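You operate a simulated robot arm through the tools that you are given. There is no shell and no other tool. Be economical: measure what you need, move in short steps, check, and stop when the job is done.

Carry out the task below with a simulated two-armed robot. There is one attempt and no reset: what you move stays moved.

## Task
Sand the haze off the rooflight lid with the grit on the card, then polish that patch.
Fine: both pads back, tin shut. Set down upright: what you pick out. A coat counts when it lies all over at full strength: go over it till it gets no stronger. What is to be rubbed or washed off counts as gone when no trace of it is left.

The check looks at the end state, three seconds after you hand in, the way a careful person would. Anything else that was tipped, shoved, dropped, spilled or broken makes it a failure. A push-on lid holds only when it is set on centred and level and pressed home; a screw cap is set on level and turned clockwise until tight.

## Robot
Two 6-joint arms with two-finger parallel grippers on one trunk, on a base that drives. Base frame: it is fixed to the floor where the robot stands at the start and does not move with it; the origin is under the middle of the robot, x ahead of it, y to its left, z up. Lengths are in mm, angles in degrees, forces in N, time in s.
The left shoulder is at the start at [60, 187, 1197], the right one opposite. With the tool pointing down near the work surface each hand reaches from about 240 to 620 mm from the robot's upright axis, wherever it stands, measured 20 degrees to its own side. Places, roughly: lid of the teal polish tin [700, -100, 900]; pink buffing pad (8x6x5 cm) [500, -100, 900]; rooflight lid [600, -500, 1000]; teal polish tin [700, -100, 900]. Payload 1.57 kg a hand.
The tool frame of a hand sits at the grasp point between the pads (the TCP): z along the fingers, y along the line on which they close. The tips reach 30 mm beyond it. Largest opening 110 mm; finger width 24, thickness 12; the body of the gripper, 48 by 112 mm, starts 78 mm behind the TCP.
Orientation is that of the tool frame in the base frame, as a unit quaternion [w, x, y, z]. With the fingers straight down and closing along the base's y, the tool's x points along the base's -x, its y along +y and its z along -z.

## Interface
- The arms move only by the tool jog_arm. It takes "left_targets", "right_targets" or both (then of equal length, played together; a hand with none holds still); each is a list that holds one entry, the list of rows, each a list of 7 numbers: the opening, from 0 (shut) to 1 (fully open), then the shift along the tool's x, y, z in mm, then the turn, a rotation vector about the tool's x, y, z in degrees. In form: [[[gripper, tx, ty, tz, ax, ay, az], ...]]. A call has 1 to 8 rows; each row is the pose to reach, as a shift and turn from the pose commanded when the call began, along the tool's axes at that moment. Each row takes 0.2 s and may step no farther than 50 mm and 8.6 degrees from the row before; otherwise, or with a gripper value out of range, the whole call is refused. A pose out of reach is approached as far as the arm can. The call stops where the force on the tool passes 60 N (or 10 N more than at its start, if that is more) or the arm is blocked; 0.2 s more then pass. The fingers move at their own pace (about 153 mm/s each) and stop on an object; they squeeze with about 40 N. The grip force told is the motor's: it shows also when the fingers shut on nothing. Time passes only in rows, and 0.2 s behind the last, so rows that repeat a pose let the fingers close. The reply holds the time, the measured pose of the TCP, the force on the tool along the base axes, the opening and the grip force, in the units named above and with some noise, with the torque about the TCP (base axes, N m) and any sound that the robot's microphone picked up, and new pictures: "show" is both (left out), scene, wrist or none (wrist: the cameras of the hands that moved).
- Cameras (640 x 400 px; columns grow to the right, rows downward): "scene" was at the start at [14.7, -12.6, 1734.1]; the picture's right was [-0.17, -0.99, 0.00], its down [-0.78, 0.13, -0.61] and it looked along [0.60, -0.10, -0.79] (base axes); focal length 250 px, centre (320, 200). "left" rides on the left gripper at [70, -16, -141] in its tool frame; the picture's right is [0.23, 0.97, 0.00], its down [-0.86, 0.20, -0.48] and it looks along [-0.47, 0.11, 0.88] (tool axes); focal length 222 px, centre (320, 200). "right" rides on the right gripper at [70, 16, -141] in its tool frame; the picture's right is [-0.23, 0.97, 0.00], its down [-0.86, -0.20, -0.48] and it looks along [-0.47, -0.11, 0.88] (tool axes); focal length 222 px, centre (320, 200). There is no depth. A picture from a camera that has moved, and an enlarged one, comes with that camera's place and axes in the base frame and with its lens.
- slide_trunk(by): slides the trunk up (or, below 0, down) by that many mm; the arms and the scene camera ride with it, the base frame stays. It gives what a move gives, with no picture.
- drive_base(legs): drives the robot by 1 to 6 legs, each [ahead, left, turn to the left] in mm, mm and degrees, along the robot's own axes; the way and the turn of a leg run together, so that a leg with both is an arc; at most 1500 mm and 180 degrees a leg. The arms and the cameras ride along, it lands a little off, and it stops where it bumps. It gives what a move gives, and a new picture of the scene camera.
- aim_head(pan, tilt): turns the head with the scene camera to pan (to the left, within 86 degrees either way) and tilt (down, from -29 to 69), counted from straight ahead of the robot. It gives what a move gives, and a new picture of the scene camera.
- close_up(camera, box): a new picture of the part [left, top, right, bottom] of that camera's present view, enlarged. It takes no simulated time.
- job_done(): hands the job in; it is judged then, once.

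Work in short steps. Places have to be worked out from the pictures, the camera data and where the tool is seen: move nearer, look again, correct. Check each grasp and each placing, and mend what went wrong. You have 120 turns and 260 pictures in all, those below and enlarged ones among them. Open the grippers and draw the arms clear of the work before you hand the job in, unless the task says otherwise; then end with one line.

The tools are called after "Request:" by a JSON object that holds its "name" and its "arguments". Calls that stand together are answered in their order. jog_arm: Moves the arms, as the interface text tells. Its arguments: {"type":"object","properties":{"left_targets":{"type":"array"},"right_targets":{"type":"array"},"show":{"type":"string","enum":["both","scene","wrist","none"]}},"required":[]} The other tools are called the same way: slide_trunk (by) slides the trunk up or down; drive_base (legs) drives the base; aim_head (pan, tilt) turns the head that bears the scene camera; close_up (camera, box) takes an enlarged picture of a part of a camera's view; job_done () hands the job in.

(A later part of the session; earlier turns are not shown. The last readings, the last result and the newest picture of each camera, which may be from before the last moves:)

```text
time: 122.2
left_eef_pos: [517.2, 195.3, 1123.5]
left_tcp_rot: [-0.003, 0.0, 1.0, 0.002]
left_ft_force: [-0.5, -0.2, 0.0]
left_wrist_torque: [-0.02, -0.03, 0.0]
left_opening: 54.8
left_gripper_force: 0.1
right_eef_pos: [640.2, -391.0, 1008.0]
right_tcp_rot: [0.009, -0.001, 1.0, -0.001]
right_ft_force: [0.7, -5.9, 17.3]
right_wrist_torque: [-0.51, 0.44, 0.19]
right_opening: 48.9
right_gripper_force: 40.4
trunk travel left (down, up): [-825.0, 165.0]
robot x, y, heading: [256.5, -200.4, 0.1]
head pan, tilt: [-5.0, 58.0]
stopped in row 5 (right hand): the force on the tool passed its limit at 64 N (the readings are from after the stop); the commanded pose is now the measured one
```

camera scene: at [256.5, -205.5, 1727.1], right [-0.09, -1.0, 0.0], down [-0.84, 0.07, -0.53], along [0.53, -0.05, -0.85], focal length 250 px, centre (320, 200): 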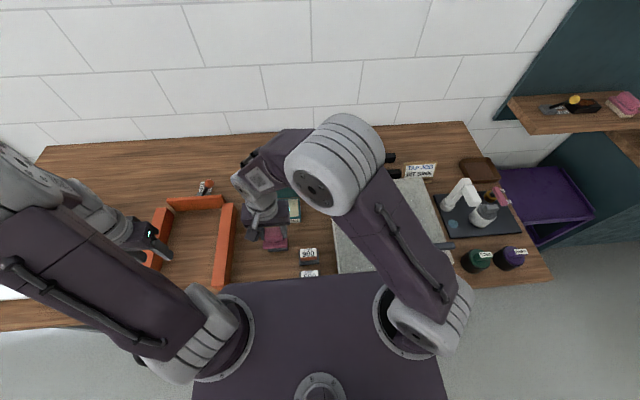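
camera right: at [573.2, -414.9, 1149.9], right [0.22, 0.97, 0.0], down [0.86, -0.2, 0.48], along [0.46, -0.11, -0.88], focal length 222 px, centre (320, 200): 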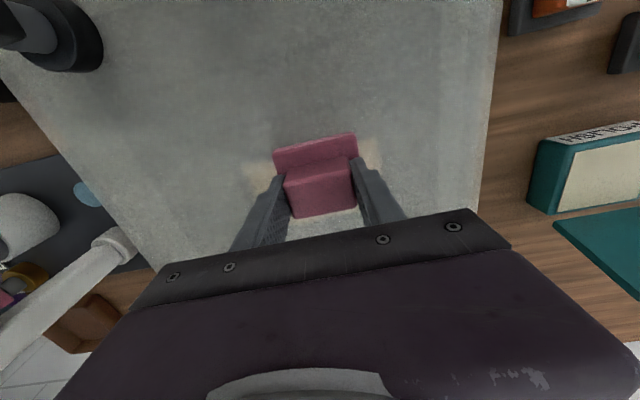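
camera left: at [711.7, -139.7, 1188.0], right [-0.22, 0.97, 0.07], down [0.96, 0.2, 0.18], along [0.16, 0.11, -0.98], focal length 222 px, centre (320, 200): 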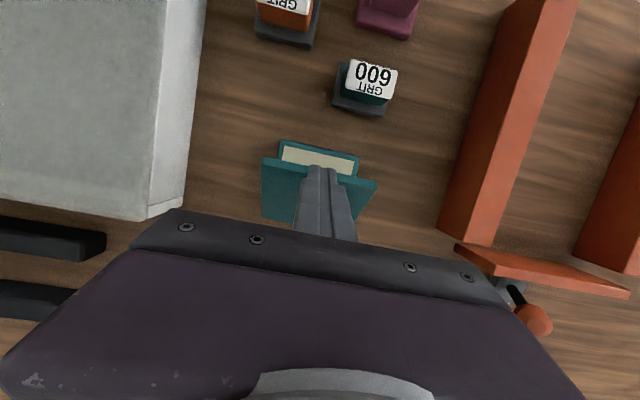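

That was too hard. I'll ease 1 mm and continue the strokes.

Request:
{"name": "jog_arm", "arguments": {"right_targets": [[[0.2, 0, 0, -1, 0, -1, 0], [0.2, -15, -30, -1, 0, -1, 0], [0.2, -15, -70, -1, 0, -1, 0], [0.2, -15, -100, -1, 0, -1, 0], [0.2, -25, -60, -1, 0, -1, 0], [0.2, -25, -20, -1, 0, -1, 0], [0.2, -25, 5, -1, 0, -1, 0], [0.2, -35, -30, -1, 0, -1, 0]]], "show": "none"}}

Request:
{"name": "jog_arm", "arguments": {"right_targets": [[[0.2, 0, -40, 0, 0, 0, 0], [0.2, 0, -70, 0, 0, 0, 0], [0.2, -12, -40, 0, 0, 0, 0], [0.2, -12, 0, 0, 0, 0, 0], [0.2, -12, 35, 0, 0, 0, 0], [0.2, -24, 0, 0, 0, 0, 0], [0.2, -24, -40, 0, 0, 0, 0], [0.2, -12, 0, 0, 0, 0, 0]]], "show": "none"}}

Request:
{"name": "jog_arm", "arguments": {"right_targets": [[[0.2, 0, 0, -35, 0, 0, 0], [0.2, -2, 25, -70, 0, 0, 0], [0.2, -5, 50, -105, 0, 0, 0], [0.2, -8, 80, -135, 0, 0, 0], [0.2, -10, 100, -153, 0, 0, 0]]], "show": "none"}}

Request:
{"name": "close_up", "arguments": {"camera": "right", "box": [120, 60, 360, 210]}}

```text
time: 124.0
left_eef_pos: [520.0, 197.2, 1123.3]
left_tcp_rot: [-0.004, -0.001, 1.0, 0.001]
left_ft_force: [0.6, -0.8, 0.0]
left_wrist_torque: [0.02, 0.03, 0.03]
left_opening: 55.0
left_gripper_force: 0.1
right_eef_pos: [678.7, -418.7, 1008.7]
right_tcp_rot: [0.015, -0.003, 1.0, 0.0]
right_ft_force: [-1.0, 0.9, 3.7]
right_wrist_torque: [-0.02, 0.12, -0.03]
right_opening: 49.1
right_gripper_force: 39.8
trunk travel left (down, up): [-825.0, 165.0]
robot x, y, heading: [257.1, -199.8, -0.2]
head pan, tilt: [-5.0, 58.0]
```

```text
time: 125.8
left_eef_pos: [518.8, 199.9, 1121.2]
left_tcp_rot: [-0.005, -0.001, 1.0, -0.002]
left_ft_force: [-0.8, 1.0, 0.1]
left_wrist_torque: [-0.04, 0.0, 0.02]
left_opening: 55.2
left_gripper_force: 0.1
right_eef_pos: [687.9, -417.8, 1011.0]
right_tcp_rot: [0.015, -0.002, 1.0, -0.003]
right_ft_force: [-0.7, 0.1, -1.1]
right_wrist_torque: [-0.03, 0.0, 0.0]
right_opening: 48.9
right_gripper_force: 40.2
trunk travel left (down, up): [-825.0, 165.0]
robot x, y, heading: [260.7, -199.3, -0.1]
head pan, tilt: [-5.0, 58.0]
```

```text
time: 127.0
left_eef_pos: [518.0, 197.6, 1122.3]
left_tcp_rot: [-0.003, -0.001, 1.0, 0.0]
left_ft_force: [-1.2, 0.0, 0.0]
left_wrist_torque: [0.0, 0.0, 0.0]
left_opening: 54.9
left_gripper_force: 0.0
right_eef_pos: [693.9, -319.7, 1161.8]
right_tcp_rot: [0.013, -0.004, 1.0, -0.001]
right_ft_force: [-0.4, 1.0, 0.0]
right_wrist_torque: [0.01, 0.0, -0.03]
right_opening: 48.9
right_gripper_force: 39.5
trunk travel left (down, up): [-825.0, 165.0]
robot x, y, heading: [254.7, -197.1, 0.2]
head pan, tilt: [-5.0, 58.0]
```

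```text
2.67 times, centred on (240, 135) of right
camera zoom: at [619.3, -304.5, 1300.7], right [0.22, 0.97, 0.0], down [0.84, -0.19, 0.5], along [0.49, -0.11, -0.86], focal length 592 px, centre (533, 373)
```

zoom: 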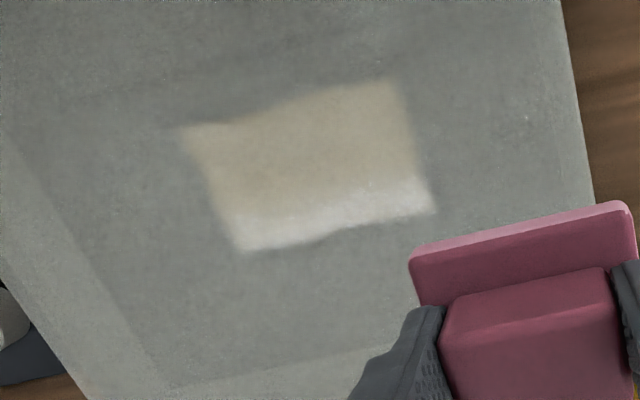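

The white band could be glare. I'll level the hand and shift the viewpoint to check whether the band stays with the patch.

Request:
{"name": "jog_arm", "arguments": {"right_targets": [[[0.2, -30, 0, 0, 0, 1.7, 0], [0.2, -60, 0, 0, 0, 1.7, 0], [0.2, -60, 0, 0, 0, 1.7, 0]]], "show": "none"}}

Request:
{"name": "close_up", "arguments": {"camera": "right", "box": [120, 20, 360, 170]}}

```text
time: 127.8
left_eef_pos: [519.5, 196.4, 1123.2]
left_tcp_rot: [-0.004, -0.001, 1.0, 0.001]
left_ft_force: [0.1, 0.2, -0.7]
left_wrist_torque: [0.0, -0.04, 0.0]
left_opening: 54.8
left_gripper_force: 0.2
right_eef_pos: [754.1, -320.6, 1164.4]
right_tcp_rot: [0.0, -0.003, 1.0, -0.001]
right_ft_force: [0.0, 0.6, -0.1]
right_wrist_torque: [-0.01, 0.01, -0.01]
right_opening: 49.0
right_gripper_force: 39.7
trunk travel left (down, up): [-825.0, 165.0]
robot x, y, heading: [258.8, -203.6, 0.1]
head pan, tilt: [-5.0, 58.0]
```

```text
2.67 times, centred on (240, 95) of right
camera zoom: at [682.8, -304.7, 1305.8], right [0.22, 0.97, 0.0], down [0.86, -0.19, 0.48], along [0.47, -0.11, -0.88], focal length 592 px, centre (533, 480)
```

zoom: 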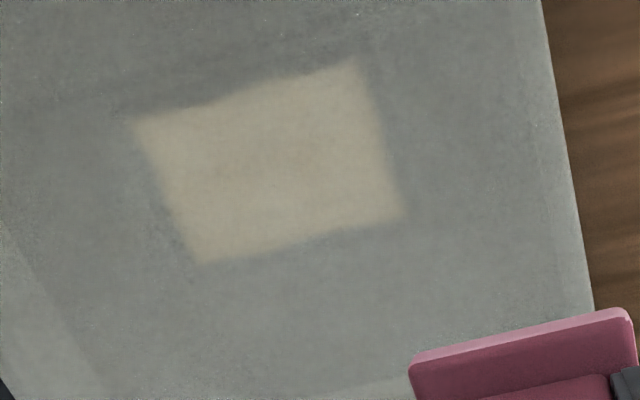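

The band was glare; from here the coat looks even. I'll zoom in to check strength at the edges.

Request:
{"name": "close_up", "arguments": {"camera": "right", "box": [160, 35, 280, 125]}}

```text
4.44 times, centred on (220, 80) of right
camera zoom: at [682.8, -304.7, 1305.8], right [0.22, 0.97, 0.0], down [0.86, -0.19, 0.48], along [0.47, -0.11, -0.88], focal length 987 px, centre (764, 733)
```

zoom: 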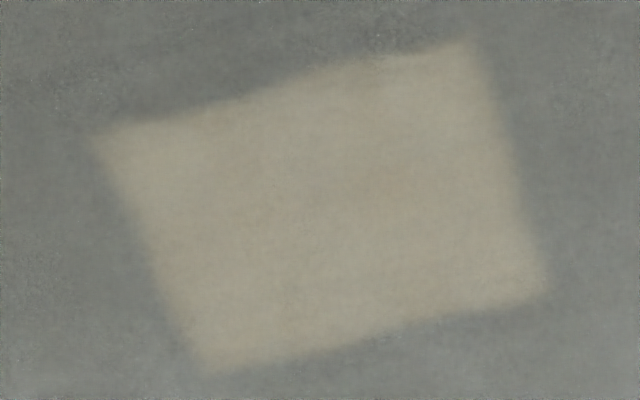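

It looks even. For certainty that it gets no stronger, I'll do one more full pass at moderate pressure and compare from this same viewpoint.

Request:
{"name": "jog_arm", "arguments": {"right_targets": [[[0.2, 25, -35, 15, 0, 0, 0], [0.2, 50, -70, 35, 0, 0, 0], [0.2, 75, -105, 55, 0, 0, 0], [0.2, 90, -120, 95, 0, 0, 0], [0.2, 90, -120, 135, 0, 0, 0], [0.2, 90, -120, 150, 0, 0, 0], [0.2, 90, -120, 154, 0, 0, 0]]], "show": "none"}}

Request:
{"name": "jog_arm", "arguments": {"right_targets": [[[0.2, 0, 0, 1.5, 0, 0, 0], [0.2, 0, 0, 1.5, 0, 0, 0]]], "show": "none"}}

```text
time: 129.4
left_eef_pos: [519.0, 197.1, 1122.9]
left_tcp_rot: [-0.004, -0.001, 1.0, 0.001]
left_ft_force: [-0.1, 0.0, -0.1]
left_wrist_torque: [0.03, 0.02, -0.02]
left_opening: 55.0
left_gripper_force: 0.0
right_eef_pos: [662.9, -441.5, 1010.2]
right_tcp_rot: [0.001, -0.003, 1.0, -0.001]
right_ft_force: [0.1, 0.4, -0.3]
right_wrist_torque: [-0.01, 0.01, -0.02]
right_opening: 48.9
right_gripper_force: 39.6
trunk travel left (down, up): [-825.0, 165.0]
robot x, y, heading: [254.5, -197.5, 0.2]
head pan, tilt: [-5.0, 58.0]
```

```text
time: 130.0
left_eef_pos: [519.5, 197.3, 1122.8]
left_tcp_rot: [-0.004, 0.0, 1.0, 0.001]
left_ft_force: [0.1, 1.0, 0.9]
left_wrist_torque: [-0.02, -0.01, 0.01]
left_opening: 55.1
left_gripper_force: 0.1
right_eef_pos: [663.4, -440.2, 1008.5]
right_tcp_rot: [0.0, -0.004, 1.0, -0.001]
right_ft_force: [-0.3, -0.3, 3.4]
right_wrist_torque: [0.03, -0.11, 0.03]
right_opening: 48.8
right_gripper_force: 40.4
trunk travel left (down, up): [-825.0, 165.0]
robot x, y, heading: [259.7, -200.2, 0.1]
head pan, tilt: [-5.0, 58.0]
```

Light contact (3 N). I'll press 1.5 mm deeper while stroking all rows.

Request:
{"name": "jog_arm", "arguments": {"right_targets": [[[0.2, 0, 25, 1.5, 0, 0, 0], [0.2, 0, 50, 1.5, 0, 0, 0], [0.2, 0, 10, 1.5, 0, 0, 0], [0.2, 0, -30, 1.5, 0, 0, 0], [0.2, 0, -55, 1.5, 0, 0, 0], [0.2, 18, -25, 1.5, 0, 0, 0], [0.2, 18, 15, 1.5, 0, 0, 0], [0.2, 18, 50, 1.5, 0, 0, 0]]], "show": "none"}}

Request:
{"name": "jog_arm", "arguments": {"right_targets": [[[0.2, 15, -30, 0, 0, 0, 0], [0.2, 15, -70, 0, 0, 0, 0], [0.2, 15, -105, 0, 0, 0, 0], [0.2, 15, -65, 0, 0, 0, 0], [0.2, 15, -25, 0, 0, 0, 0], [0.2, -10, 0, 0, 0, 0, 0], [0.2, -40, -30, 0, 0, 0, 0], [0.2, -40, -70, 0, 0, 0, 0]]], "show": "none"}}

Request:
{"name": "jog_arm", "arguments": {"right_targets": [[[0.2, 0, -35, 0, 0, 0, 0], [0.2, 0, 5, 0, 0, 0, 0], [0.2, 0, 45, 0, 0, 0, 0], [0.2, 0, 75, 0, 0, 0, 0], [0.2, 20, 35, 0, 0, 0, 0], [0.2, 20, -5, 0, 0, 0, 0], [0.2, 20, -35, 0, 0, 0, 0], [0.2, 20, 0, 0, 0, 0, 0]]], "show": "none"}}

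```text
time: 131.8
left_eef_pos: [517.1, 197.4, 1122.8]
left_tcp_rot: [-0.001, 0.0, 1.0, 0.001]
left_ft_force: [0.1, -0.3, -0.2]
left_wrist_torque: [-0.01, 0.0, -0.02]
left_opening: 55.2
left_gripper_force: 0.1
right_eef_pos: [641.3, -389.7, 1007.7]
right_tcp_rot: [0.001, -0.002, 1.0, -0.001]
right_ft_force: [-3.1, -7.4, 37.8]
right_wrist_torque: [0.1, -0.91, -0.27]
right_opening: 48.9
right_gripper_force: 40.2
trunk travel left (down, up): [-825.0, 165.0]
robot x, y, heading: [255.9, -199.4, 0.1]
head pan, tilt: [-5.0, 58.0]
```

```text
time: 133.6
left_eef_pos: [517.2, 197.5, 1123.0]
left_tcp_rot: [-0.003, -0.001, 1.0, -0.001]
left_ft_force: [-0.3, 1.0, -0.6]
left_wrist_torque: [-0.02, -0.03, 0.0]
left_opening: 54.7
left_gripper_force: 0.1
right_eef_pos: [684.8, -460.6, 1008.4]
right_tcp_rot: [0.002, -0.003, 1.0, -0.002]
right_ft_force: [4.1, 5.2, 13.8]
right_wrist_torque: [0.43, 0.0, -0.07]
right_opening: 49.1
right_gripper_force: 39.5
trunk travel left (down, up): [-825.0, 165.0]
robot x, y, heading: [256.4, -200.4, 0.1]
head pan, tilt: [-5.0, 58.0]
```

```text
time: 135.4
left_eef_pos: [516.5, 194.8, 1123.1]
left_tcp_rot: [-0.003, 0.0, 1.0, 0.0]
left_ft_force: [0.2, -0.3, -0.3]
left_wrist_torque: [0.02, -0.03, 0.01]
left_opening: 55.4
left_gripper_force: 0.1
right_eef_pos: [662.9, -462.3, 1008.2]
right_tcp_rot: [0.0, -0.002, 1.0, -0.001]
right_ft_force: [0.6, -10.0, 24.5]
right_wrist_torque: [-0.43, -0.05, -0.03]
right_opening: 49.0
right_gripper_force: 39.9
trunk travel left (down, up): [-825.0, 165.0]
robot x, y, heading: [257.0, -200.2, 0.1]
head pan, tilt: [-5.0, 58.0]
```

I'll lift and compare from the same viewpoint (754, -320, 1164).

Request:
{"name": "jog_arm", "arguments": {"right_targets": [[[0.2, 0, 0, -35, 0, 0, 0], [0.2, -15, 25, -70, 0, 0, 0], [0.2, -35, 50, -105, 0, 0, 0], [0.2, -55, 80, -138, 0, 0, 0], [0.2, -75, 112, -153, 0, 0, 0], [0.2, -91, 141, -155, 0, 0, 0]]], "show": "none"}}

Request:
{"name": "close_up", "arguments": {"camera": "right", "box": [160, 35, 280, 125]}}

```text
time: 136.8
left_eef_pos: [519.6, 196.9, 1122.9]
left_tcp_rot: [-0.004, -0.001, 1.0, 0.0]
left_ft_force: [-0.5, 0.0, -1.0]
left_wrist_torque: [0.0, -0.02, 0.0]
left_opening: 55.0
left_gripper_force: 0.0
right_eef_pos: [756.4, -315.1, 1161.9]
right_tcp_rot: [-0.001, -0.002, 1.0, -0.002]
right_ft_force: [1.2, 0.2, 0.2]
right_wrist_torque: [0.03, 0.02, 0.02]
right_opening: 48.7
right_gripper_force: 39.6
trunk travel left (down, up): [-825.0, 165.0]
robot x, y, heading: [252.9, -197.2, 0.0]
head pan, tilt: [-5.0, 58.0]
```

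```text
4.44 times, centred on (220, 80) of right
camera zoom: at [685.1, -299.6, 1302.4], right [0.22, 0.97, 0.0], down [0.86, -0.19, 0.48], along [0.46, -0.11, -0.88], focal length 987 px, centre (764, 733)
```

zoom: 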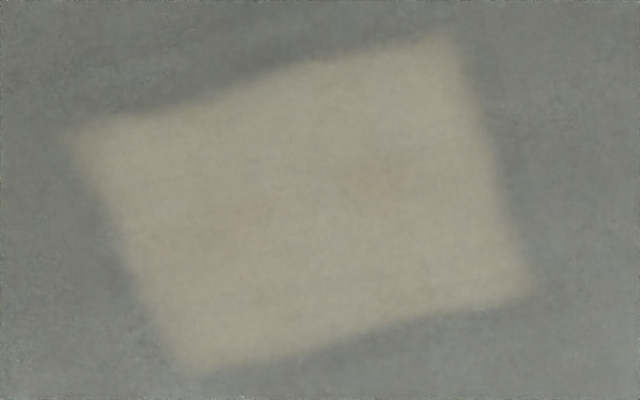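

No change, so the coat is at full strength. Next I'll return the pink pad: move toward (572, -80), then drive back 60 mm.

Request:
{"name": "jog_arm", "arguments": {"right_targets": [[[0.2, 26, 33, 0, 0, 0, 0], [0.2, 52, 67, 0, 0, 0, 0], [0.2, 79, 101, 0, 0, 0, 0], [0.2, 105, 134, 10, 0, 0, 0], [0.2, 131, 168, 20, 0, 0, 0], [0.2, 158, 201, 30, 0, 0, 0], [0.2, 184, 235, 40, 0, 0, 0]]], "show": "none"}}

Request:
{"name": "drive_base", "arguments": {"legs": [[-60, 0, 0]]}}

Request:
{"name": "jog_arm", "arguments": {"right_targets": [[[0.2, 0, 0, 30, 0, 0, 0], [0.2, 0, 0, 70, 0, 0, 0], [0.2, 0, 0, 100, 0, 0, 0]]], "show": "wrist"}}

```text
time: 138.4
left_eef_pos: [517.7, 197.1, 1122.0]
left_tcp_rot: [-0.003, 0.0, 1.0, 0.0]
left_ft_force: [-0.4, 0.0, 1.0]
left_wrist_torque: [-0.06, -0.01, -0.01]
left_opening: 54.9
left_gripper_force: 0.1
right_eef_pos: [572.6, -82.5, 1122.7]
right_tcp_rot: [0.0, -0.002, 1.0, -0.002]
right_ft_force: [-0.2, 0.0, -0.6]
right_wrist_torque: [-0.01, 0.01, -0.01]
right_opening: 49.0
right_gripper_force: 39.9
trunk travel left (down, up): [-825.0, 165.0]
robot x, y, heading: [263.4, -201.8, -0.0]
head pan, tilt: [-5.0, 58.0]
```

```text
time: 139.3
left_eef_pos: [465.3, 196.0, 1120.7]
left_tcp_rot: [-0.007, -0.001, 1.0, 0.001]
left_ft_force: [0.2, -0.4, 0.2]
left_wrist_torque: [-0.01, 0.07, 0.03]
left_opening: 55.1
left_gripper_force: 0.0
right_eef_pos: [521.5, -84.2, 1118.9]
right_tcp_rot: [-0.003, -0.003, 1.0, -0.001]
right_ft_force: [1.0, -0.4, -1.1]
right_wrist_torque: [-0.01, 0.07, 0.02]
right_opening: 49.1
right_gripper_force: 40.0
trunk travel left (down, up): [-825.0, 165.0]
robot x, y, heading: [198.7, -200.1, 0.2]
head pan, tilt: [-5.0, 58.0]
camera scene: at [217.4, -206.1, 1726.9], right [-0.09, -1.0, 0.0], down [-0.85, 0.07, -0.52], along [0.52, -0.05, -0.85], focal length 250 px, centre (320, 200)
```

scene: 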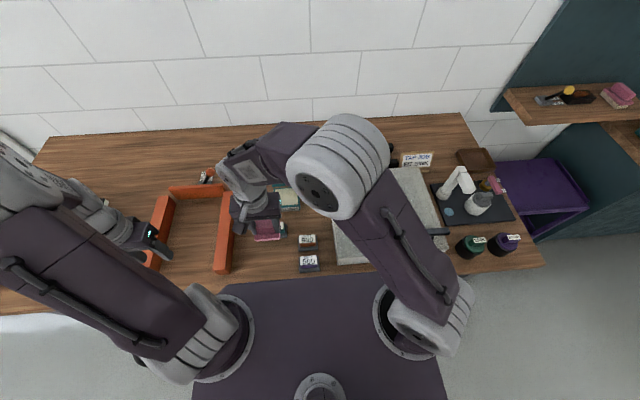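

```text
time: 140.1
left_eef_pos: [456.6, 198.3, 1123.2]
left_tcp_rot: [-0.004, -0.001, 1.0, 0.001]
left_ft_force: [-0.5, 0.2, 0.8]
left_wrist_torque: [0.0, -0.06, -0.01]
left_opening: 54.8
left_gripper_force: 0.0
right_eef_pos: [513.3, -84.3, 1021.9]
right_tcp_rot: [0.001, -0.003, 1.0, -0.001]
right_ft_force: [-0.3, -0.6, -1.0]
right_wrist_torque: [0.02, -0.03, 0.01]
right_opening: 49.0
right_gripper_force: 39.7
trunk travel left (down, up): [-825.0, 165.0]
robot x, y, heading: [200.4, -198.8, 0.2]
head pan, tilt: [-5.0, 58.0]
camera right: at [442.5, -68.6, 1162.3], right [0.22, 0.97, 0.0], down [0.86, -0.19, 0.48], along [0.47, -0.11, -0.88], focal length 222 px, centre (320, 200)
```

right: 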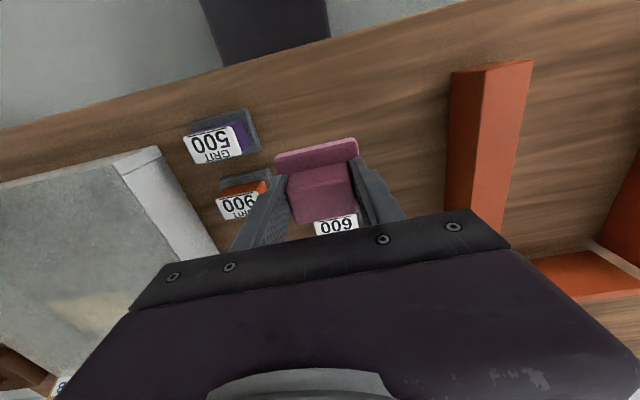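

I'll align to (509.5, -78) and lower until touch.

Request:
{"name": "jog_arm", "arguments": {"right_targets": [[[0.2, 4, 6, 40, 0, 0, 0], [0.2, 4, 6, 75, 0, 0, 0], [0.2, 4, 6, 87, 0, 0, 0], [0.2, 4, 6, 91, 0, 0, 0]]], "show": "none"}}

Request:
{"name": "jog_arm", "arguments": {"right_targets": [[[0.2, 0, 0, 2, 0, 0, 0], [0.2, 0, 0, 2, 0, 0, 0]]], "show": "none"}}

```text
time: 141.1
left_eef_pos: [460.2, 197.3, 1123.3]
left_tcp_rot: [-0.003, -0.001, 1.0, 0.001]
left_ft_force: [0.1, -0.7, 0.6]
left_wrist_torque: [0.0, 0.0, 0.0]
left_opening: 55.0
left_gripper_force: 0.1
right_eef_pos: [510.9, -77.2, 930.1]
right_tcp_rot: [-0.001, -0.003, 1.0, -0.001]
right_ft_force: [-0.8, 1.1, 0.5]
right_wrist_torque: [0.0, 0.02, 0.01]
right_opening: 48.9
right_gripper_force: 39.3
trunk travel left (down, up): [-825.0, 165.0]
robot x, y, heading: [195.6, -201.3, 0.1]
head pan, tilt: [-5.0, 58.0]
```

```text
time: 141.7
left_eef_pos: [458.6, 197.0, 1121.3]
left_tcp_rot: [-0.004, -0.001, 1.0, 0.0]
left_ft_force: [-0.1, 0.0, -0.1]
left_wrist_torque: [-0.02, 0.0, 0.0]
left_opening: 54.9
left_gripper_force: 0.0
right_eef_pos: [509.1, -78.1, 928.5]
right_tcp_rot: [0.0, -0.003, 1.0, -0.002]
right_ft_force: [-0.1, 1.0, -0.6]
right_wrist_torque: [0.0, 0.05, -0.01]
right_opening: 48.7
right_gripper_force: 40.1
trunk travel left (down, up): [-825.0, 165.0]
robot x, y, heading: [195.3, -201.8, 0.2]
head pan, tilt: [-5.0, 58.0]
```

Not quite touching yet; another 2 mm.

Request:
{"name": "jog_arm", "arguments": {"right_targets": [[[0.2, 0, 0, 1.5, 0, 0, 0], [0.2, 0, 0, 2.5, 0, 0, 0]]], "show": "none"}}

```text
time: 142.3
left_eef_pos: [458.6, 196.4, 1123.8]
left_tcp_rot: [-0.003, -0.001, 1.0, 0.001]
left_ft_force: [0.0, 0.5, 0.1]
left_wrist_torque: [0.0, 0.01, 0.03]
left_opening: 55.0
left_gripper_force: 0.0
right_eef_pos: [509.8, -78.6, 927.2]
right_tcp_rot: [0.001, -0.003, 1.0, 0.0]
right_ft_force: [0.2, -1.6, 12.1]
right_wrist_torque: [-0.02, -0.08, 0.01]
right_opening: 48.9
right_gripper_force: 40.6
trunk travel left (down, up): [-825.0, 165.0]
robot x, y, heading: [199.2, -199.5, 0.1]
head pan, tilt: [-5.0, 58.0]
```

It's touching the table. I'll release, rise, and park the right hand to the right.

Request:
{"name": "jog_arm", "arguments": {"right_targets": [[[0.72, 0, 0, 0, 0, 0, 0], [0.72, 0, 0, 0, 0, 0, 0], [0.72, 0, 0, -40, 0, 0, 0], [0.72, 0, 0, -85, 0, 0, 0], [0.72, 0, 0, -130, 0, 0, 0], [0.72, 0, 0, -175, 0, 0, 0], [0.72, -30, -35, -195, 0, 0, 0], [0.72, -60, -70, -200, 0, 0, 0]]], "show": "none"}}

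Request:
{"name": "jog_arm", "arguments": {"right_targets": [[[0.72, 0, -48, 0, 0, 0, 0], [0.72, 0, -96, 0, 0, 0, 0], [0.72, 0, -144, 0, 0, 0, 0], [0.72, 0, -192, 0, 0, 0, 0], [0.72, 0, -240, 0, 0, 0, 0], [0.72, 5, -288, 0, 0, 0, 0], [0.72, 20, -332, 0, 0, 0, 0], [0.72, 30, -378, 0, 0, 0, 0]]], "show": "none"}}

Request:
{"name": "jog_arm", "arguments": {"right_targets": [[[0.72, 10, -48, 0, 0, 0, 0], [0.72, 20, -96, 0, 0, 0, 0], [0.72, 30, -144, 0, 0, 0, 0]]], "show": "scene"}}

Request:
{"name": "close_up", "arguments": {"camera": "scene", "box": [256, 150, 456, 280]}}

```text
refused: row 7 steps farther than a row can; nothing moved
```

```text
time: 143.2
left_eef_pos: [459.2, 203.5, 1119.3]
left_tcp_rot: [-0.004, -0.002, 1.0, -0.002]
left_ft_force: [-0.6, 0.0, -0.4]
left_wrist_torque: [-0.01, 0.03, 0.01]
left_opening: 54.9
left_gripper_force: 0.2
right_eef_pos: [524.2, -205.7, 927.6]
right_tcp_rot: [0.019, -0.007, 1.0, 0.009]
right_ft_force: [1.4, 23.2, 4.9]
right_wrist_torque: [0.68, -0.01, -0.3]
right_opening: 98.1
right_gripper_force: 11.3
trunk travel left (down, up): [-825.0, 165.0]
robot x, y, heading: [196.9, -197.9, 0.3]
head pan, tilt: [-5.0, 58.0]
stopped in row 4 (right hand): the force on the tool passed its limit at 78 N (the readings are from after the stop); the commanded pose is now the measured one
```

```text
time: 143.5
left_eef_pos: [456.3, 205.8, 1120.8]
left_tcp_rot: [-0.003, -0.003, 1.0, -0.003]
left_ft_force: [1.6, 0.6, 0.0]
left_wrist_torque: [0.0, 0.01, 0.01]
left_opening: 55.0
left_gripper_force: 0.1
right_eef_pos: [531.3, -211.9, 931.1]
right_tcp_rot: [0.037, -0.012, 0.999, 0.021]
right_ft_force: [2.2, 26.5, 2.6]
right_wrist_torque: [0.91, -0.01, -0.15]
right_opening: 102.6
right_gripper_force: 13.4
trunk travel left (down, up): [-825.0, 165.0]
robot x, y, heading: [199.3, -198.2, 0.3]
head pan, tilt: [-5.0, 58.0]
stopped in row 1 (right hand): the force on the tool passed its limit at 134 N (the readings are from after the stop); the commanded pose is now the measured one
camera scene: at [205.6, -196.0, 1727.0], right [-0.08, -1.0, 0.01], down [-0.84, 0.07, -0.53], along [0.53, -0.05, -0.85], focal length 250 px, centre (320, 200)
```

scene: 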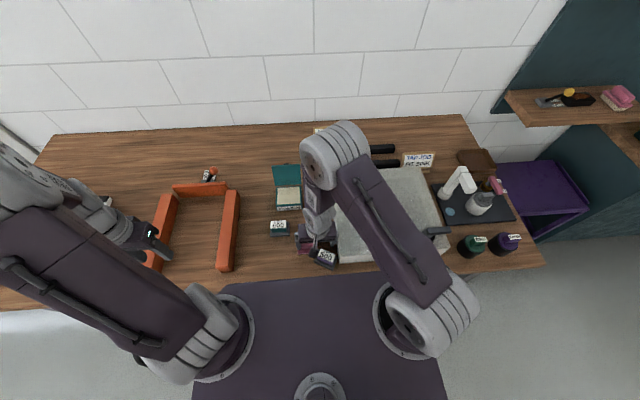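

```text
3.08 times, centred on (356, 215) of scene
camera zoom: at [205.6, -196.0, 1727.0], right [-0.08, -1.0, 0.01], down [-0.84, 0.07, -0.53], along [0.53, -0.05, -0.85], focal length 770 px, centre (209, 154)
```

zoom: 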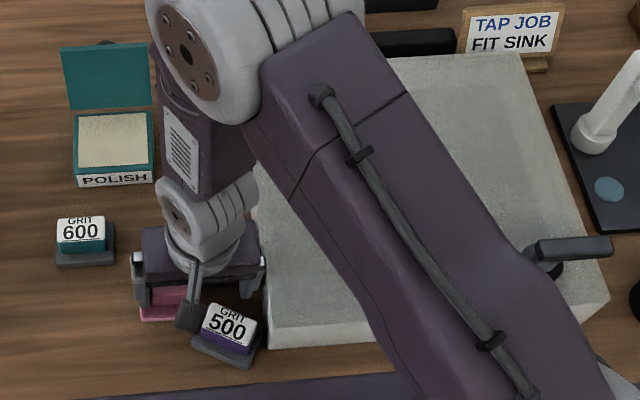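

I made a mistake by batching those calls: the refused lift left the hand low and it swept sideways, shoving the pink, 900 and 500 pads. I'll stop and look carefully before moving.

Request:
{"name": "close_up", "arguments": {"camera": "right", "box": [120, 60, 520, 260]}}

Request:
{"name": "close_up", "arguments": {"camera": "scene", "box": [270, 210, 370, 280]}}

```text
1.60 times, centred on (320, 160) of right
camera zoom: at [449.0, -203.5, 1067.2], right [0.2, 0.98, 0.06], down [0.82, -0.2, 0.53], along [0.53, -0.06, -0.84], focal length 355 px, centre (320, 264)
```

zoom: 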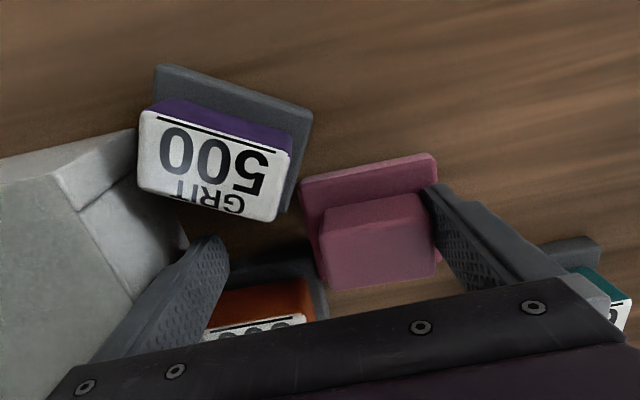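

```text
5.71 times, centred on (320, 245) of scene
camera zoom: at [205.6, -196.0, 1727.0], right [-0.08, -1.0, 0.01], down [-0.84, 0.07, -0.53], along [0.53, -0.05, -0.85], focal length 1430 px, centre (320, -57)
```

zoom: 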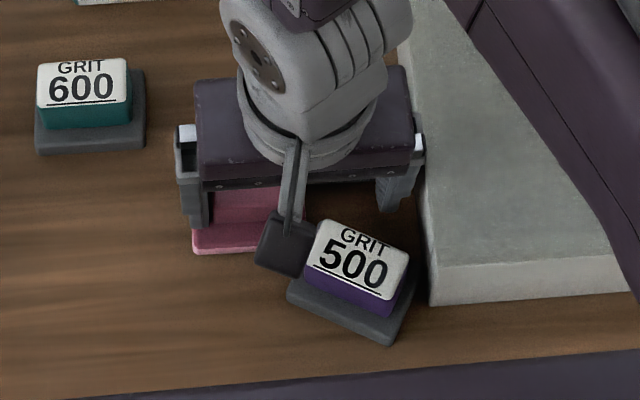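

All pads are still upright. I'll ease off the lid side and raise the hand straight up, on its own.

Request:
{"name": "jog_arm", "arguments": {"right_targets": [[[1, 0, 2, 0, 0, 0, 0], [1, -1, 2, -12, 0, 0, 0], [1, -3, 2, -45, 0, 0, 0], [1, -6, 2, -90, 0, 0, 0], [1, -9, 2, -135, 0, 0, 0], [1, -12, 2, -175, 0, 0, 0]]], "show": "wrist"}}

```text
time: 144.9
left_eef_pos: [457.7, 197.9, 1123.5]
left_tcp_rot: [-0.003, -0.003, 1.0, 0.001]
left_ft_force: [0.2, -0.3, 0.3]
left_wrist_torque: [0.02, 0.0, -0.01]
left_opening: 54.7
left_gripper_force: 0.0
right_eef_pos: [528.6, -224.6, 1107.3]
right_tcp_rot: [0.033, -0.011, 0.999, 0.021]
right_ft_force: [0.4, -0.9, 0.0]
right_wrist_torque: [0.01, -0.01, -0.01]
right_opening: 109.9
right_gripper_force: 0.2
trunk travel left (down, up): [-825.0, 165.0]
robot x, y, heading: [195.6, -195.4, 0.4]
head pan, tilt: [-5.0, 58.0]
camera right: at [448.5, -216.9, 1243.8], right [0.2, 0.98, 0.05], down [0.83, -0.2, 0.53], along [0.52, -0.06, -0.85], focal length 222 px, centre (320, 200)
```

right: 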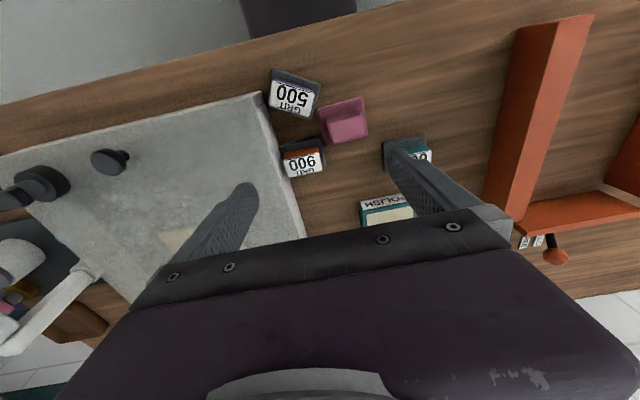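

The hand is clear at z 1107. I'll level it and park it to the right, staying high.

Request:
{"name": "jog_arm", "arguments": {"right_targets": [[[0.72, 0, -45, 0, 1.2, 1.9, 0.6], [0.72, 0, -90, 0, 2.4, 3.8, 1.3], [0.72, 0, -135, 0, 2.4, 3.8, 1.3], [0.72, 0, -180, 0, 2.4, 3.8, 1.3], [0.72, 0, -225, 0, 2.4, 3.8, 1.3], [0.72, 0, -270, 0, 2.4, 3.8, 1.3], [0.72, 10, -315, 0, 2.4, 3.8, 1.3], [0.72, 20, -360, 0, 2.4, 3.8, 1.3]]], "show": "none"}}

```text
time: 146.7
left_eef_pos: [456.7, 197.6, 1124.8]
left_tcp_rot: [-0.003, -0.002, 1.0, 0.001]
left_ft_force: [-0.2, -0.5, -0.5]
left_wrist_torque: [0.02, -0.01, -0.02]
left_opening: 55.0
left_gripper_force: 0.0
right_eef_pos: [515.7, -584.9, 1089.6]
right_tcp_rot: [-0.001, 0.001, 1.0, 0.001]
right_ft_force: [-0.2, -0.9, -0.5]
right_wrist_torque: [0.03, -0.02, 0.0]
right_opening: 79.0
right_gripper_force: 0.1
trunk travel left (down, up): [-825.0, 165.0]
robot x, y, heading: [193.4, -199.2, 0.3]
head pan, tilt: [-5.0, 58.0]
```

Continuing to the right and a bit up, then I'll view the scene.

Request:
{"name": "jog_arm", "arguments": {"right_targets": [[[0.72, 5, -35, -25, 0, 0, 0], [0.72, 10, -75, -40, 0, 0, 0], [0.72, 15, -115, -40, 0, 0, 0]]], "show": "none"}}

Request:
{"name": "close_up", "arguments": {"camera": "scene", "box": [256, 180, 336, 280]}}

Request:
{"name": "close_up", "arguments": {"camera": "scene", "box": [320, 155, 450, 270]}}

```text
time: 147.5
left_eef_pos: [458.1, 196.8, 1123.4]
left_tcp_rot: [-0.003, -0.003, 1.0, 0.001]
left_ft_force: [0.8, -0.6, 0.4]
left_wrist_torque: [0.04, -0.01, -0.02]
left_opening: 55.1
left_gripper_force: 0.0
right_eef_pos: [502.9, -698.8, 1131.8]
right_tcp_rot: [-0.001, 0.0, 1.0, 0.0]
right_ft_force: [1.4, -0.6, -0.2]
right_wrist_torque: [0.03, 0.02, -0.02]
right_opening: 79.1
right_gripper_force: 0.0
trunk travel left (down, up): [-825.0, 165.0]
robot x, y, heading: [197.5, -198.4, 0.3]
head pan, tilt: [-5.0, 58.0]
```

```text
4.00 times, centred on (296, 230) of scene
camera zoom: at [207.5, -206.7, 1727.1], right [-0.08, -1.0, 0.0], down [-0.85, 0.07, -0.53], along [0.53, -0.04, -0.85], focal length 1001 px, centre (416, 80)
```

zoom: 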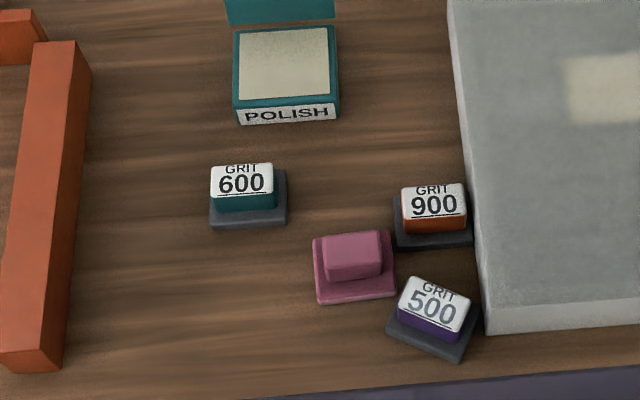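

```text
3.48 times, centred on (385, 212) of scene
camera zoom: at [207.5, -206.7, 1727.1], right [-0.08, -1.0, 0.0], down [-0.85, 0.07, -0.53], along [0.53, -0.04, -0.85], focal length 870 px, centre (94, 156)
```

zoom: 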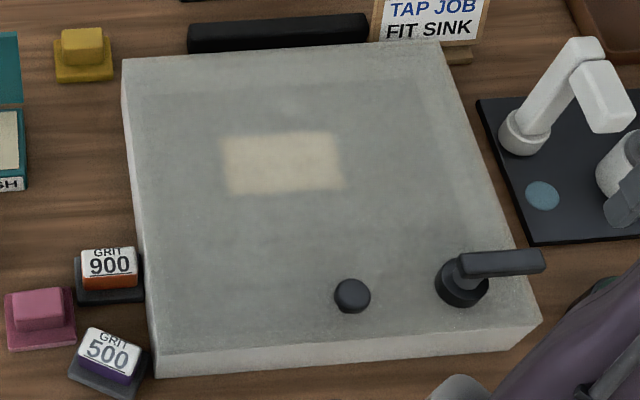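

The patch sits exactly where the scuffs were, and the lid block hasn't moved. Current places: pink (540, -178), 900 (582, -254), 500 (493, -244, turned ~-21°). Their original places were pink (509.5, -78), 500 (485, -192), 900 (563, -192). I'll set them right, pink first.

Request:
{"name": "jog_arm", "arguments": {"right_targets": [[[0.6, -10, 47, 0, 0, 0, 0], [0.6, -20, 94, 0, 0, 0, 0], [0.6, -30, 141, 0, 0, 0, 0], [0.6, -40, 188, 0, 0, 0, 0], [0.6, -50, 235, 0, 0, 0, 0], [0.6, -50, 283, 0, 0, 0, 0], [0.6, -50, 331, 0, 0, 0, 0], [0.6, -48, 379, 0, 0, 0, 0]]], "show": "none"}}

```text
time: 149.3
left_eef_pos: [458.3, 200.3, 1120.6]
left_tcp_rot: [-0.004, -0.003, 1.0, 0.0]
left_ft_force: [0.6, -0.2, -0.3]
left_wrist_torque: [-0.02, 0.03, -0.04]
left_opening: 55.0
left_gripper_force: 0.0
right_eef_pos: [550.4, -320.1, 1129.9]
right_tcp_rot: [-0.001, 0.001, 1.0, -0.001]
right_ft_force: [0.2, 0.2, 0.0]
right_wrist_torque: [-0.01, 0.02, -0.01]
right_opening: 66.0
right_gripper_force: 0.1
trunk travel left (down, up): [-825.0, 165.0]
robot x, y, heading: [194.1, -197.1, 0.4]
head pan, tilt: [-5.0, 58.0]
```

Continuing to above the pink pad at (540, -178) and down to z≈1030 for a wrist look.

Request:
{"name": "jog_arm", "arguments": {"right_targets": [[[0.6, 3, 47, 0, 0, 0, 0], [0.6, 6, 94, 0, 0, 0, 0], [0.6, 10, 142, 0, 0, 0, 0], [0.6, 10, 142, 45, 0, 0, 0], [0.6, 10, 142, 90, 0, 0, 0]]], "show": "wrist"}}

Request:
{"name": "close_up", "arguments": {"camera": "right", "box": [180, 60, 460, 240]}}

```text
time: 150.5
left_eef_pos: [459.8, 199.2, 1122.7]
left_tcp_rot: [-0.004, -0.003, 1.0, 0.0]
left_ft_force: [1.2, -0.1, -0.7]
left_wrist_torque: [-0.01, -0.04, 0.0]
left_opening: 54.9
left_gripper_force: 0.1
right_eef_pos: [540.7, -178.1, 1038.6]
right_tcp_rot: [-0.001, 0.001, 1.0, -0.001]
right_ft_force: [0.6, 0.2, 0.0]
right_wrist_torque: [0.0, -0.01, 0.01]
right_opening: 65.9
right_gripper_force: 0.0
trunk travel left (down, up): [-825.0, 165.0]
robot x, y, heading: [196.9, -197.8, 0.3]
head pan, tilt: [-5.0, 58.0]
camera right: at [470.6, -163.0, 1180.0], right [0.23, 0.97, 0.0], down [0.86, -0.2, 0.48], along [0.46, -0.11, -0.88], focal length 222 px, centre (320, 200)
```

right: 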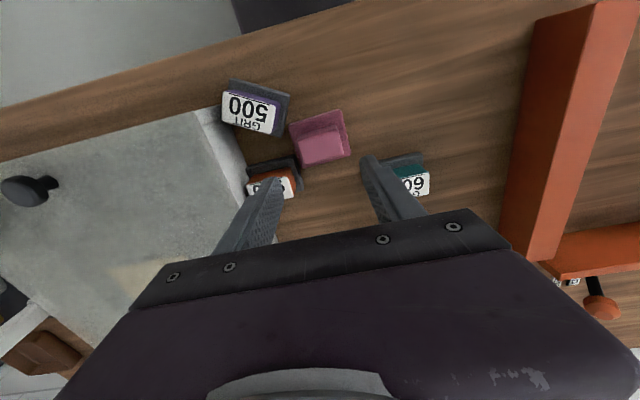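

```text
2.22 times, centred on (320, 150) of right
camera zoom: at [470.6, -163.0, 1180.0], right [0.23, 0.97, 0.0], down [0.86, -0.2, 0.48], along [0.46, -0.11, -0.88], focal length 494 px, centre (320, 311)
```

zoom: 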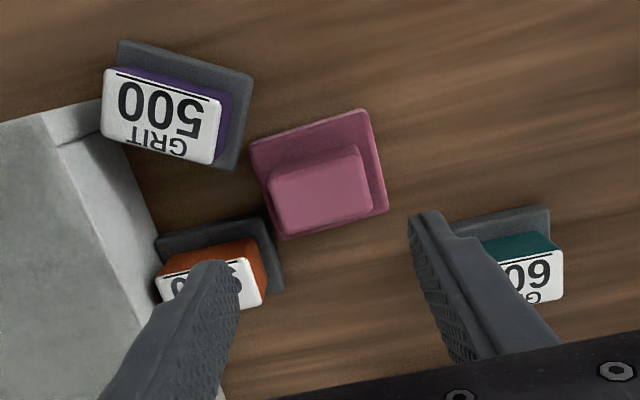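

Pink handle at (538, -179); the fingers will pass clear of the neighbouring handles by ~8 mm. I'll descend straight.

Request:
{"name": "jog_arm", "arguments": {"right_targets": [[[0.6, 2, -1, 45, 0, 0, 0], [0.6, 2, -1, 85, 0, 0, 0], [0.6, 2, -1, 102, 0, 0, 0], [0.6, 2, -1, 109, 0, 0, 0]]], "show": "none"}}

Request:
{"name": "close_up", "arguments": {"camera": "right", "box": [180, 60, 460, 240]}}

```text
time: 151.5
left_eef_pos: [459.0, 199.2, 1122.6]
left_tcp_rot: [-0.004, -0.003, 1.0, 0.002]
left_ft_force: [-0.5, 0.6, -1.0]
left_wrist_torque: [0.02, 0.02, -0.02]
left_opening: 54.8
left_gripper_force: 0.2
right_eef_pos: [537.6, -178.8, 928.8]
right_tcp_rot: [-0.001, 0.0, 1.0, 0.0]
right_ft_force: [-0.1, 0.2, -0.2]
right_wrist_torque: [-0.03, 0.0, 0.0]
right_opening: 66.1
right_gripper_force: 0.1
trunk travel left (down, up): [-825.0, 165.0]
robot x, y, heading: [194.4, -201.2, 0.3]
head pan, tilt: [-5.0, 58.0]
```

```text
2.22 times, centred on (320, 150) of right
camera zoom: at [467.1, -163.2, 1070.8], right [0.23, 0.97, 0.0], down [0.86, -0.2, 0.48], along [0.46, -0.11, -0.88], focal length 494 px, centre (320, 311)
```

zoom: 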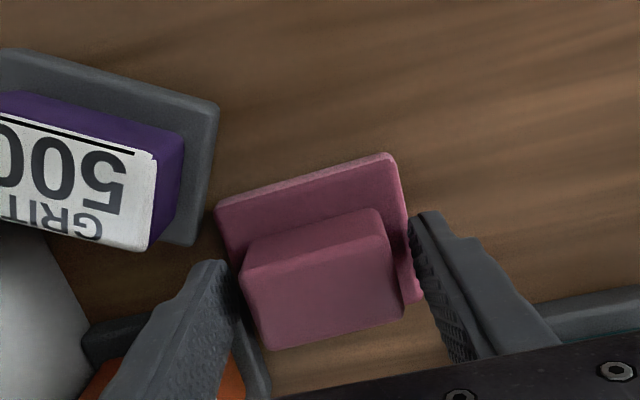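

It's in position with no force. I'll close and lift only (checking the grip).

Request:
{"name": "jog_arm", "arguments": {"right_targets": [[[0.2, 0, 0, 0, 0, 0, 0], [0.2, 0, 0, 0, 0, 0, 0], [0.2, 0, 0, 0, 0, 0, 0], [0.2, 0, 0, -30, 0, 0, 0], [0.2, 0, 0, -70, 0, 0, 0]]], "show": "none"}}

```text
time: 152.7
left_eef_pos: [455.9, 198.1, 1123.0]
left_tcp_rot: [-0.003, -0.002, 1.0, 0.001]
left_ft_force: [0.2, -0.1, 0.5]
left_wrist_torque: [-0.02, -0.04, 0.0]
left_opening: 55.0
left_gripper_force: 0.2
right_eef_pos: [537.8, -177.8, 1001.0]
right_tcp_rot: [-0.001, 0.001, 1.0, -0.001]
right_ft_force: [-0.9, 0.1, -0.7]
right_wrist_torque: [-0.02, 0.0, -0.01]
right_opening: 49.8
right_gripper_force: 39.7
trunk travel left (down, up): [-825.0, 165.0]
robot x, y, heading: [194.2, -200.2, 0.3]
head pan, tilt: [-5.0, 58.0]
```

Gripped at 49.8 mm. I'll carry it to (509.5, -78) and lower.

Request:
{"name": "jog_arm", "arguments": {"right_targets": [[[0.2, 14, 40, 0, 0, 0, 0], [0.2, 28, 80, 0, 0, 0, 0], [0.2, 28, 100, 0, 0, 0, 0], [0.2, 28, 100, 40, 0, 0, 0], [0.2, 28, 100, 65, 0, 0, 0], [0.2, 28, 100, 72, 0, 0, 0]]], "show": "none"}}

```text
time: 154.1
left_eef_pos: [455.3, 198.3, 1123.3]
left_tcp_rot: [-0.002, -0.003, 1.0, 0.001]
left_ft_force: [-0.2, -0.5, 0.6]
left_wrist_torque: [0.02, -0.03, -0.01]
left_opening: 55.2
left_gripper_force: 0.0
right_eef_pos: [509.7, -80.5, 928.7]
right_tcp_rot: [0.0, 0.001, 1.0, 0.001]
right_ft_force: [0.9, -0.3, 10.1]
right_wrist_torque: [-0.24, 0.1, 0.11]
right_opening: 49.4
right_gripper_force: 39.7
trunk travel left (down, up): [-825.0, 165.0]
robot x, y, heading: [195.4, -198.5, 0.2]
head pan, tilt: [-5.0, 58.0]
```

It's touching at (509.7, -80). I'll release and rise straight up.

Request:
{"name": "jog_arm", "arguments": {"right_targets": [[[0.7, 0, 0, 0, 0, 0, 0], [0.7, 0, 0, 0, 0, 0, 0], [0.7, 0, 0, -40, 0, 0, 0], [0.7, 0, 0, -85, 0, 0, 0], [0.7, 0, 0, -130, 0, 0, 0], [0.7, 0, 0, -170, 0, 0, 0]]], "show": "wrist"}}

```text
time: 155.5
left_eef_pos: [456.9, 198.9, 1122.6]
left_tcp_rot: [-0.003, -0.002, 1.0, 0.001]
left_ft_force: [-0.3, -0.6, 0.7]
left_wrist_torque: [-0.01, 0.01, -0.03]
left_opening: 54.9
left_gripper_force: 0.0
right_eef_pos: [509.7, -80.1, 1101.6]
right_tcp_rot: [-0.001, 0.001, 1.0, -0.001]
right_ft_force: [0.0, 0.7, -0.2]
right_wrist_torque: [0.01, 0.0, 0.01]
right_opening: 77.1
right_gripper_force: 0.0
trunk travel left (down, up): [-825.0, 165.0]
robot x, y, heading: [203.0, -200.1, 0.4]
head pan, tilt: [-5.0, 58.0]
camera right: at [439.1, -64.4, 1241.8], right [0.23, 0.97, 0.0], down [0.86, -0.2, 0.48], along [0.46, -0.11, -0.88], focal length 222 px, centre (320, 200)
```

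right: 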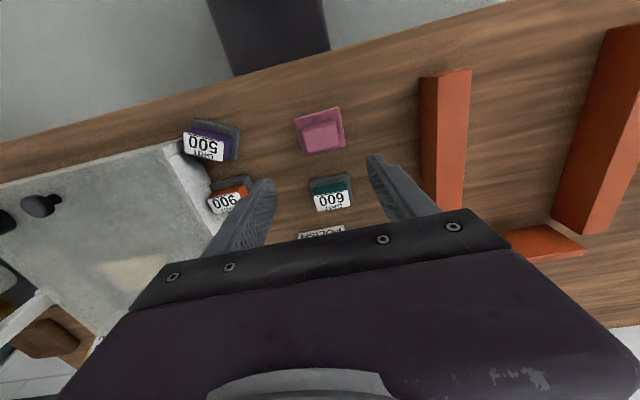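

The pink pad is back. The 500 and 900 pads are too close to the lid block for fingers along y, so I'll turn the hand ~69° and grip the 500 handle across its short side.

Request:
{"name": "jog_arm", "arguments": {"right_targets": [[[0.6, 2, -20, 0, 0, 0, -8.5], [0.6, 4, -41, 0, 0, 0, -17], [0.6, 6, -61, 0, 0, 0, -25.5], [0.6, 8, -82, 0, 0, 0, -34], [0.6, 10, -102, 0, 0, 0, -42.5], [0.6, 12, -123, 0, 0, 0, -51], [0.6, 14, -143, 0, 0, 0, -59.5], [0.6, 17, -164, 0, 0, 0, -68]]], "show": "both"}}

```text
time: 157.3
left_eef_pos: [457.0, 198.2, 1122.8]
left_tcp_rot: [-0.003, -0.003, 1.0, 0.001]
left_ft_force: [0.3, -0.2, 1.0]
left_wrist_torque: [0.03, -0.02, 0.05]
left_opening: 55.0
left_gripper_force: 0.1
right_eef_pos: [493.9, -245.9, 1098.9]
right_tcp_rot: [0.0, -0.559, 0.829, 0.0]
right_ft_force: [0.7, -0.6, 0.3]
right_wrist_torque: [0.03, -0.02, -0.02]
right_opening: 66.0
right_gripper_force: 0.2
trunk travel left (down, up): [-825.0, 165.0]
robot x, y, heading: [198.1, -199.7, 0.3]
head pan, tilt: [-5.0, 58.0]
camera scene: at [206.6, -206.1, 1727.1], right [-0.08, -1.0, 0.0], down [-0.85, 0.07, -0.53], along [0.53, -0.04, -0.85], focal length 250 px, centre (320, 200)
camera right: at [452.1, -305.1, 1239.2], right [-0.82, 0.58, 0.0], down [0.51, 0.72, 0.48], along [0.27, 0.39, -0.88], focal length 222 px, centre (320, 200)
```

scene: 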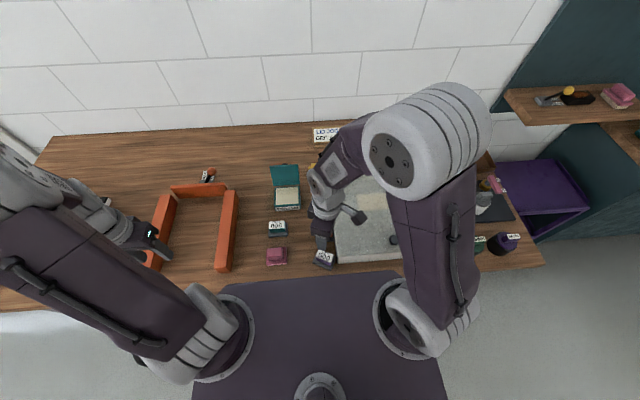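
right: 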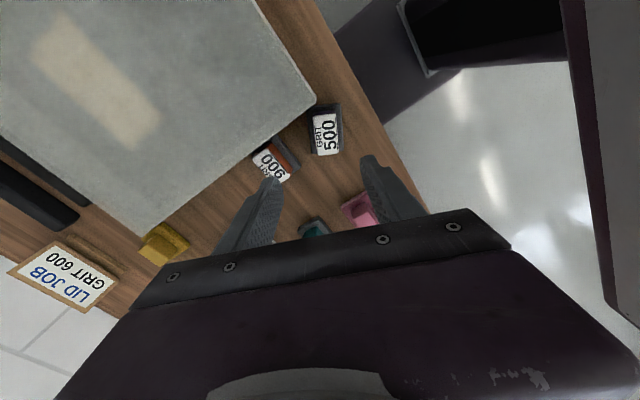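

The turn worked. I'll zoom in on the 500 for centre and yaw.

Request:
{"name": "close_up", "arguments": {"camera": "right", "box": [240, 80, 400, 200]}}

```text
3.33 times, centred on (320, 140) of right
camera zoom: at [452.1, -305.1, 1239.2], right [-0.82, 0.58, 0.0], down [0.51, 0.72, 0.48], along [0.27, 0.39, -0.88], focal length 740 px, centre (320, 400)
```

zoom: 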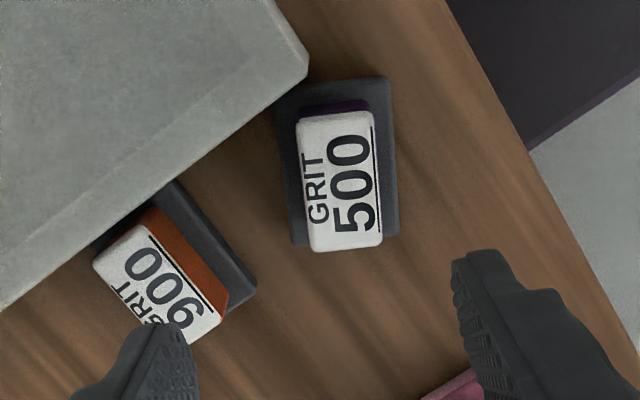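

500 measures at (483, -244) with yaw -28°. I'll adjust and descend partway, then recheck.

Request:
{"name": "jog_arm", "arguments": {"right_targets": [[[0.6, 2, 9, 30, 0, 0, 6], [0.6, 2, 9, 75, 0, 0, 6], [0.6, 2, 9, 115, 0, 0, 6]]], "show": "none"}}

Request:
{"name": "close_up", "arguments": {"camera": "right", "box": [200, 80, 440, 240]}}

```text
time: 158.1
left_eef_pos: [458.9, 199.8, 1122.0]
left_tcp_rot: [-0.003, -0.003, 1.0, 0.0]
left_ft_force: [0.4, -0.7, 0.8]
left_wrist_torque: [0.02, -0.01, 0.02]
left_opening: 54.9
left_gripper_force: 0.2
right_eef_pos: [485.2, -242.3, 984.2]
right_tcp_rot: [-0.001, -0.514, 0.858, 0.001]
right_ft_force: [-0.4, 0.0, -0.6]
right_wrist_torque: [-0.01, -0.01, 0.0]
right_opening: 66.0
right_gripper_force: 0.1
trunk travel left (down, up): [-825.0, 165.0]
robot x, y, heading: [198.8, -199.7, 0.5]
head pan, tilt: [-5.0, 58.0]
```

```text
2.50 times, centred on (320, 160) of right
camera zoom: at [436.6, -296.3, 1124.7], right [-0.75, 0.66, 0.0], down [0.58, 0.66, 0.48], along [0.31, 0.36, -0.88], focal length 555 px, centre (320, 300)
```

zoom: 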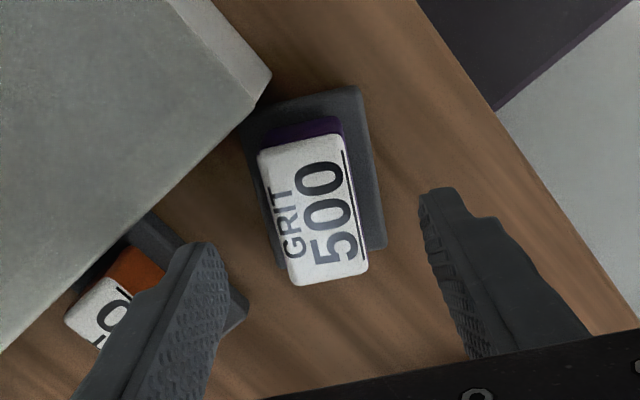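

It's perfectly centred and aligned. I'll descend to z 928.

Request:
{"name": "jog_arm", "arguments": {"right_targets": [[[0.6, 0, 0, 30, 0, 0, 0], [0.6, 0, 0, 50, 0, 0, 0], [0.6, 0, 0, 55, 0, 0, 0], [0.1, 0, 0, 55, 0, 0, 0], [0.1, 0, 0, 55, 0, 0, 0], [0.1, 0, 0, 55, 0, 0, 0]]], "show": "none"}}

Request:
{"name": "close_up", "arguments": {"camera": "right", "box": [200, 80, 440, 240]}}

```text
time: 159.5
left_eef_pos: [457.2, 198.9, 1123.8]
left_tcp_rot: [-0.004, -0.003, 1.0, 0.001]
left_ft_force: [0.0, -0.5, 0.5]
left_wrist_torque: [0.0, -0.01, 0.02]
left_opening: 55.0
left_gripper_force: 0.0
right_eef_pos: [484.4, -242.4, 926.5]
right_tcp_rot: [-0.001, -0.515, 0.857, 0.0]
right_ft_force: [-0.3, -0.3, 1.0]
right_wrist_torque: [0.05, -0.04, 0.04]
right_opening: 30.9
right_gripper_force: 40.1
trunk travel left (down, up): [-825.0, 165.0]
robot x, y, heading: [196.5, -201.1, 0.4]
head pan, tilt: [-5.0, 58.0]
```

```text
2.50 times, centred on (320, 160) of right
camera zoom: at [436.7, -296.2, 1068.7], right [-0.75, 0.66, 0.0], down [0.58, 0.66, 0.48], along [0.31, 0.36, -0.88], focal length 555 px, centre (320, 300)
```

zoom: 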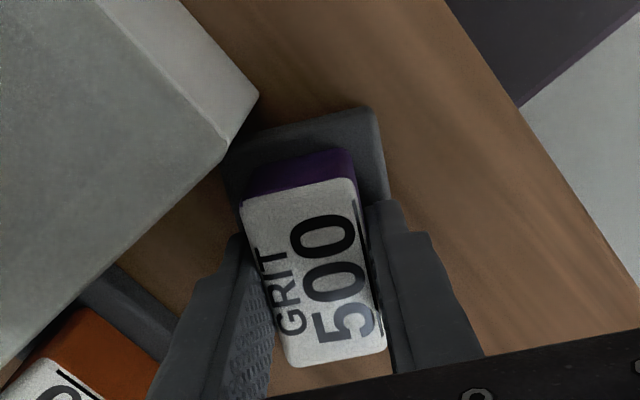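

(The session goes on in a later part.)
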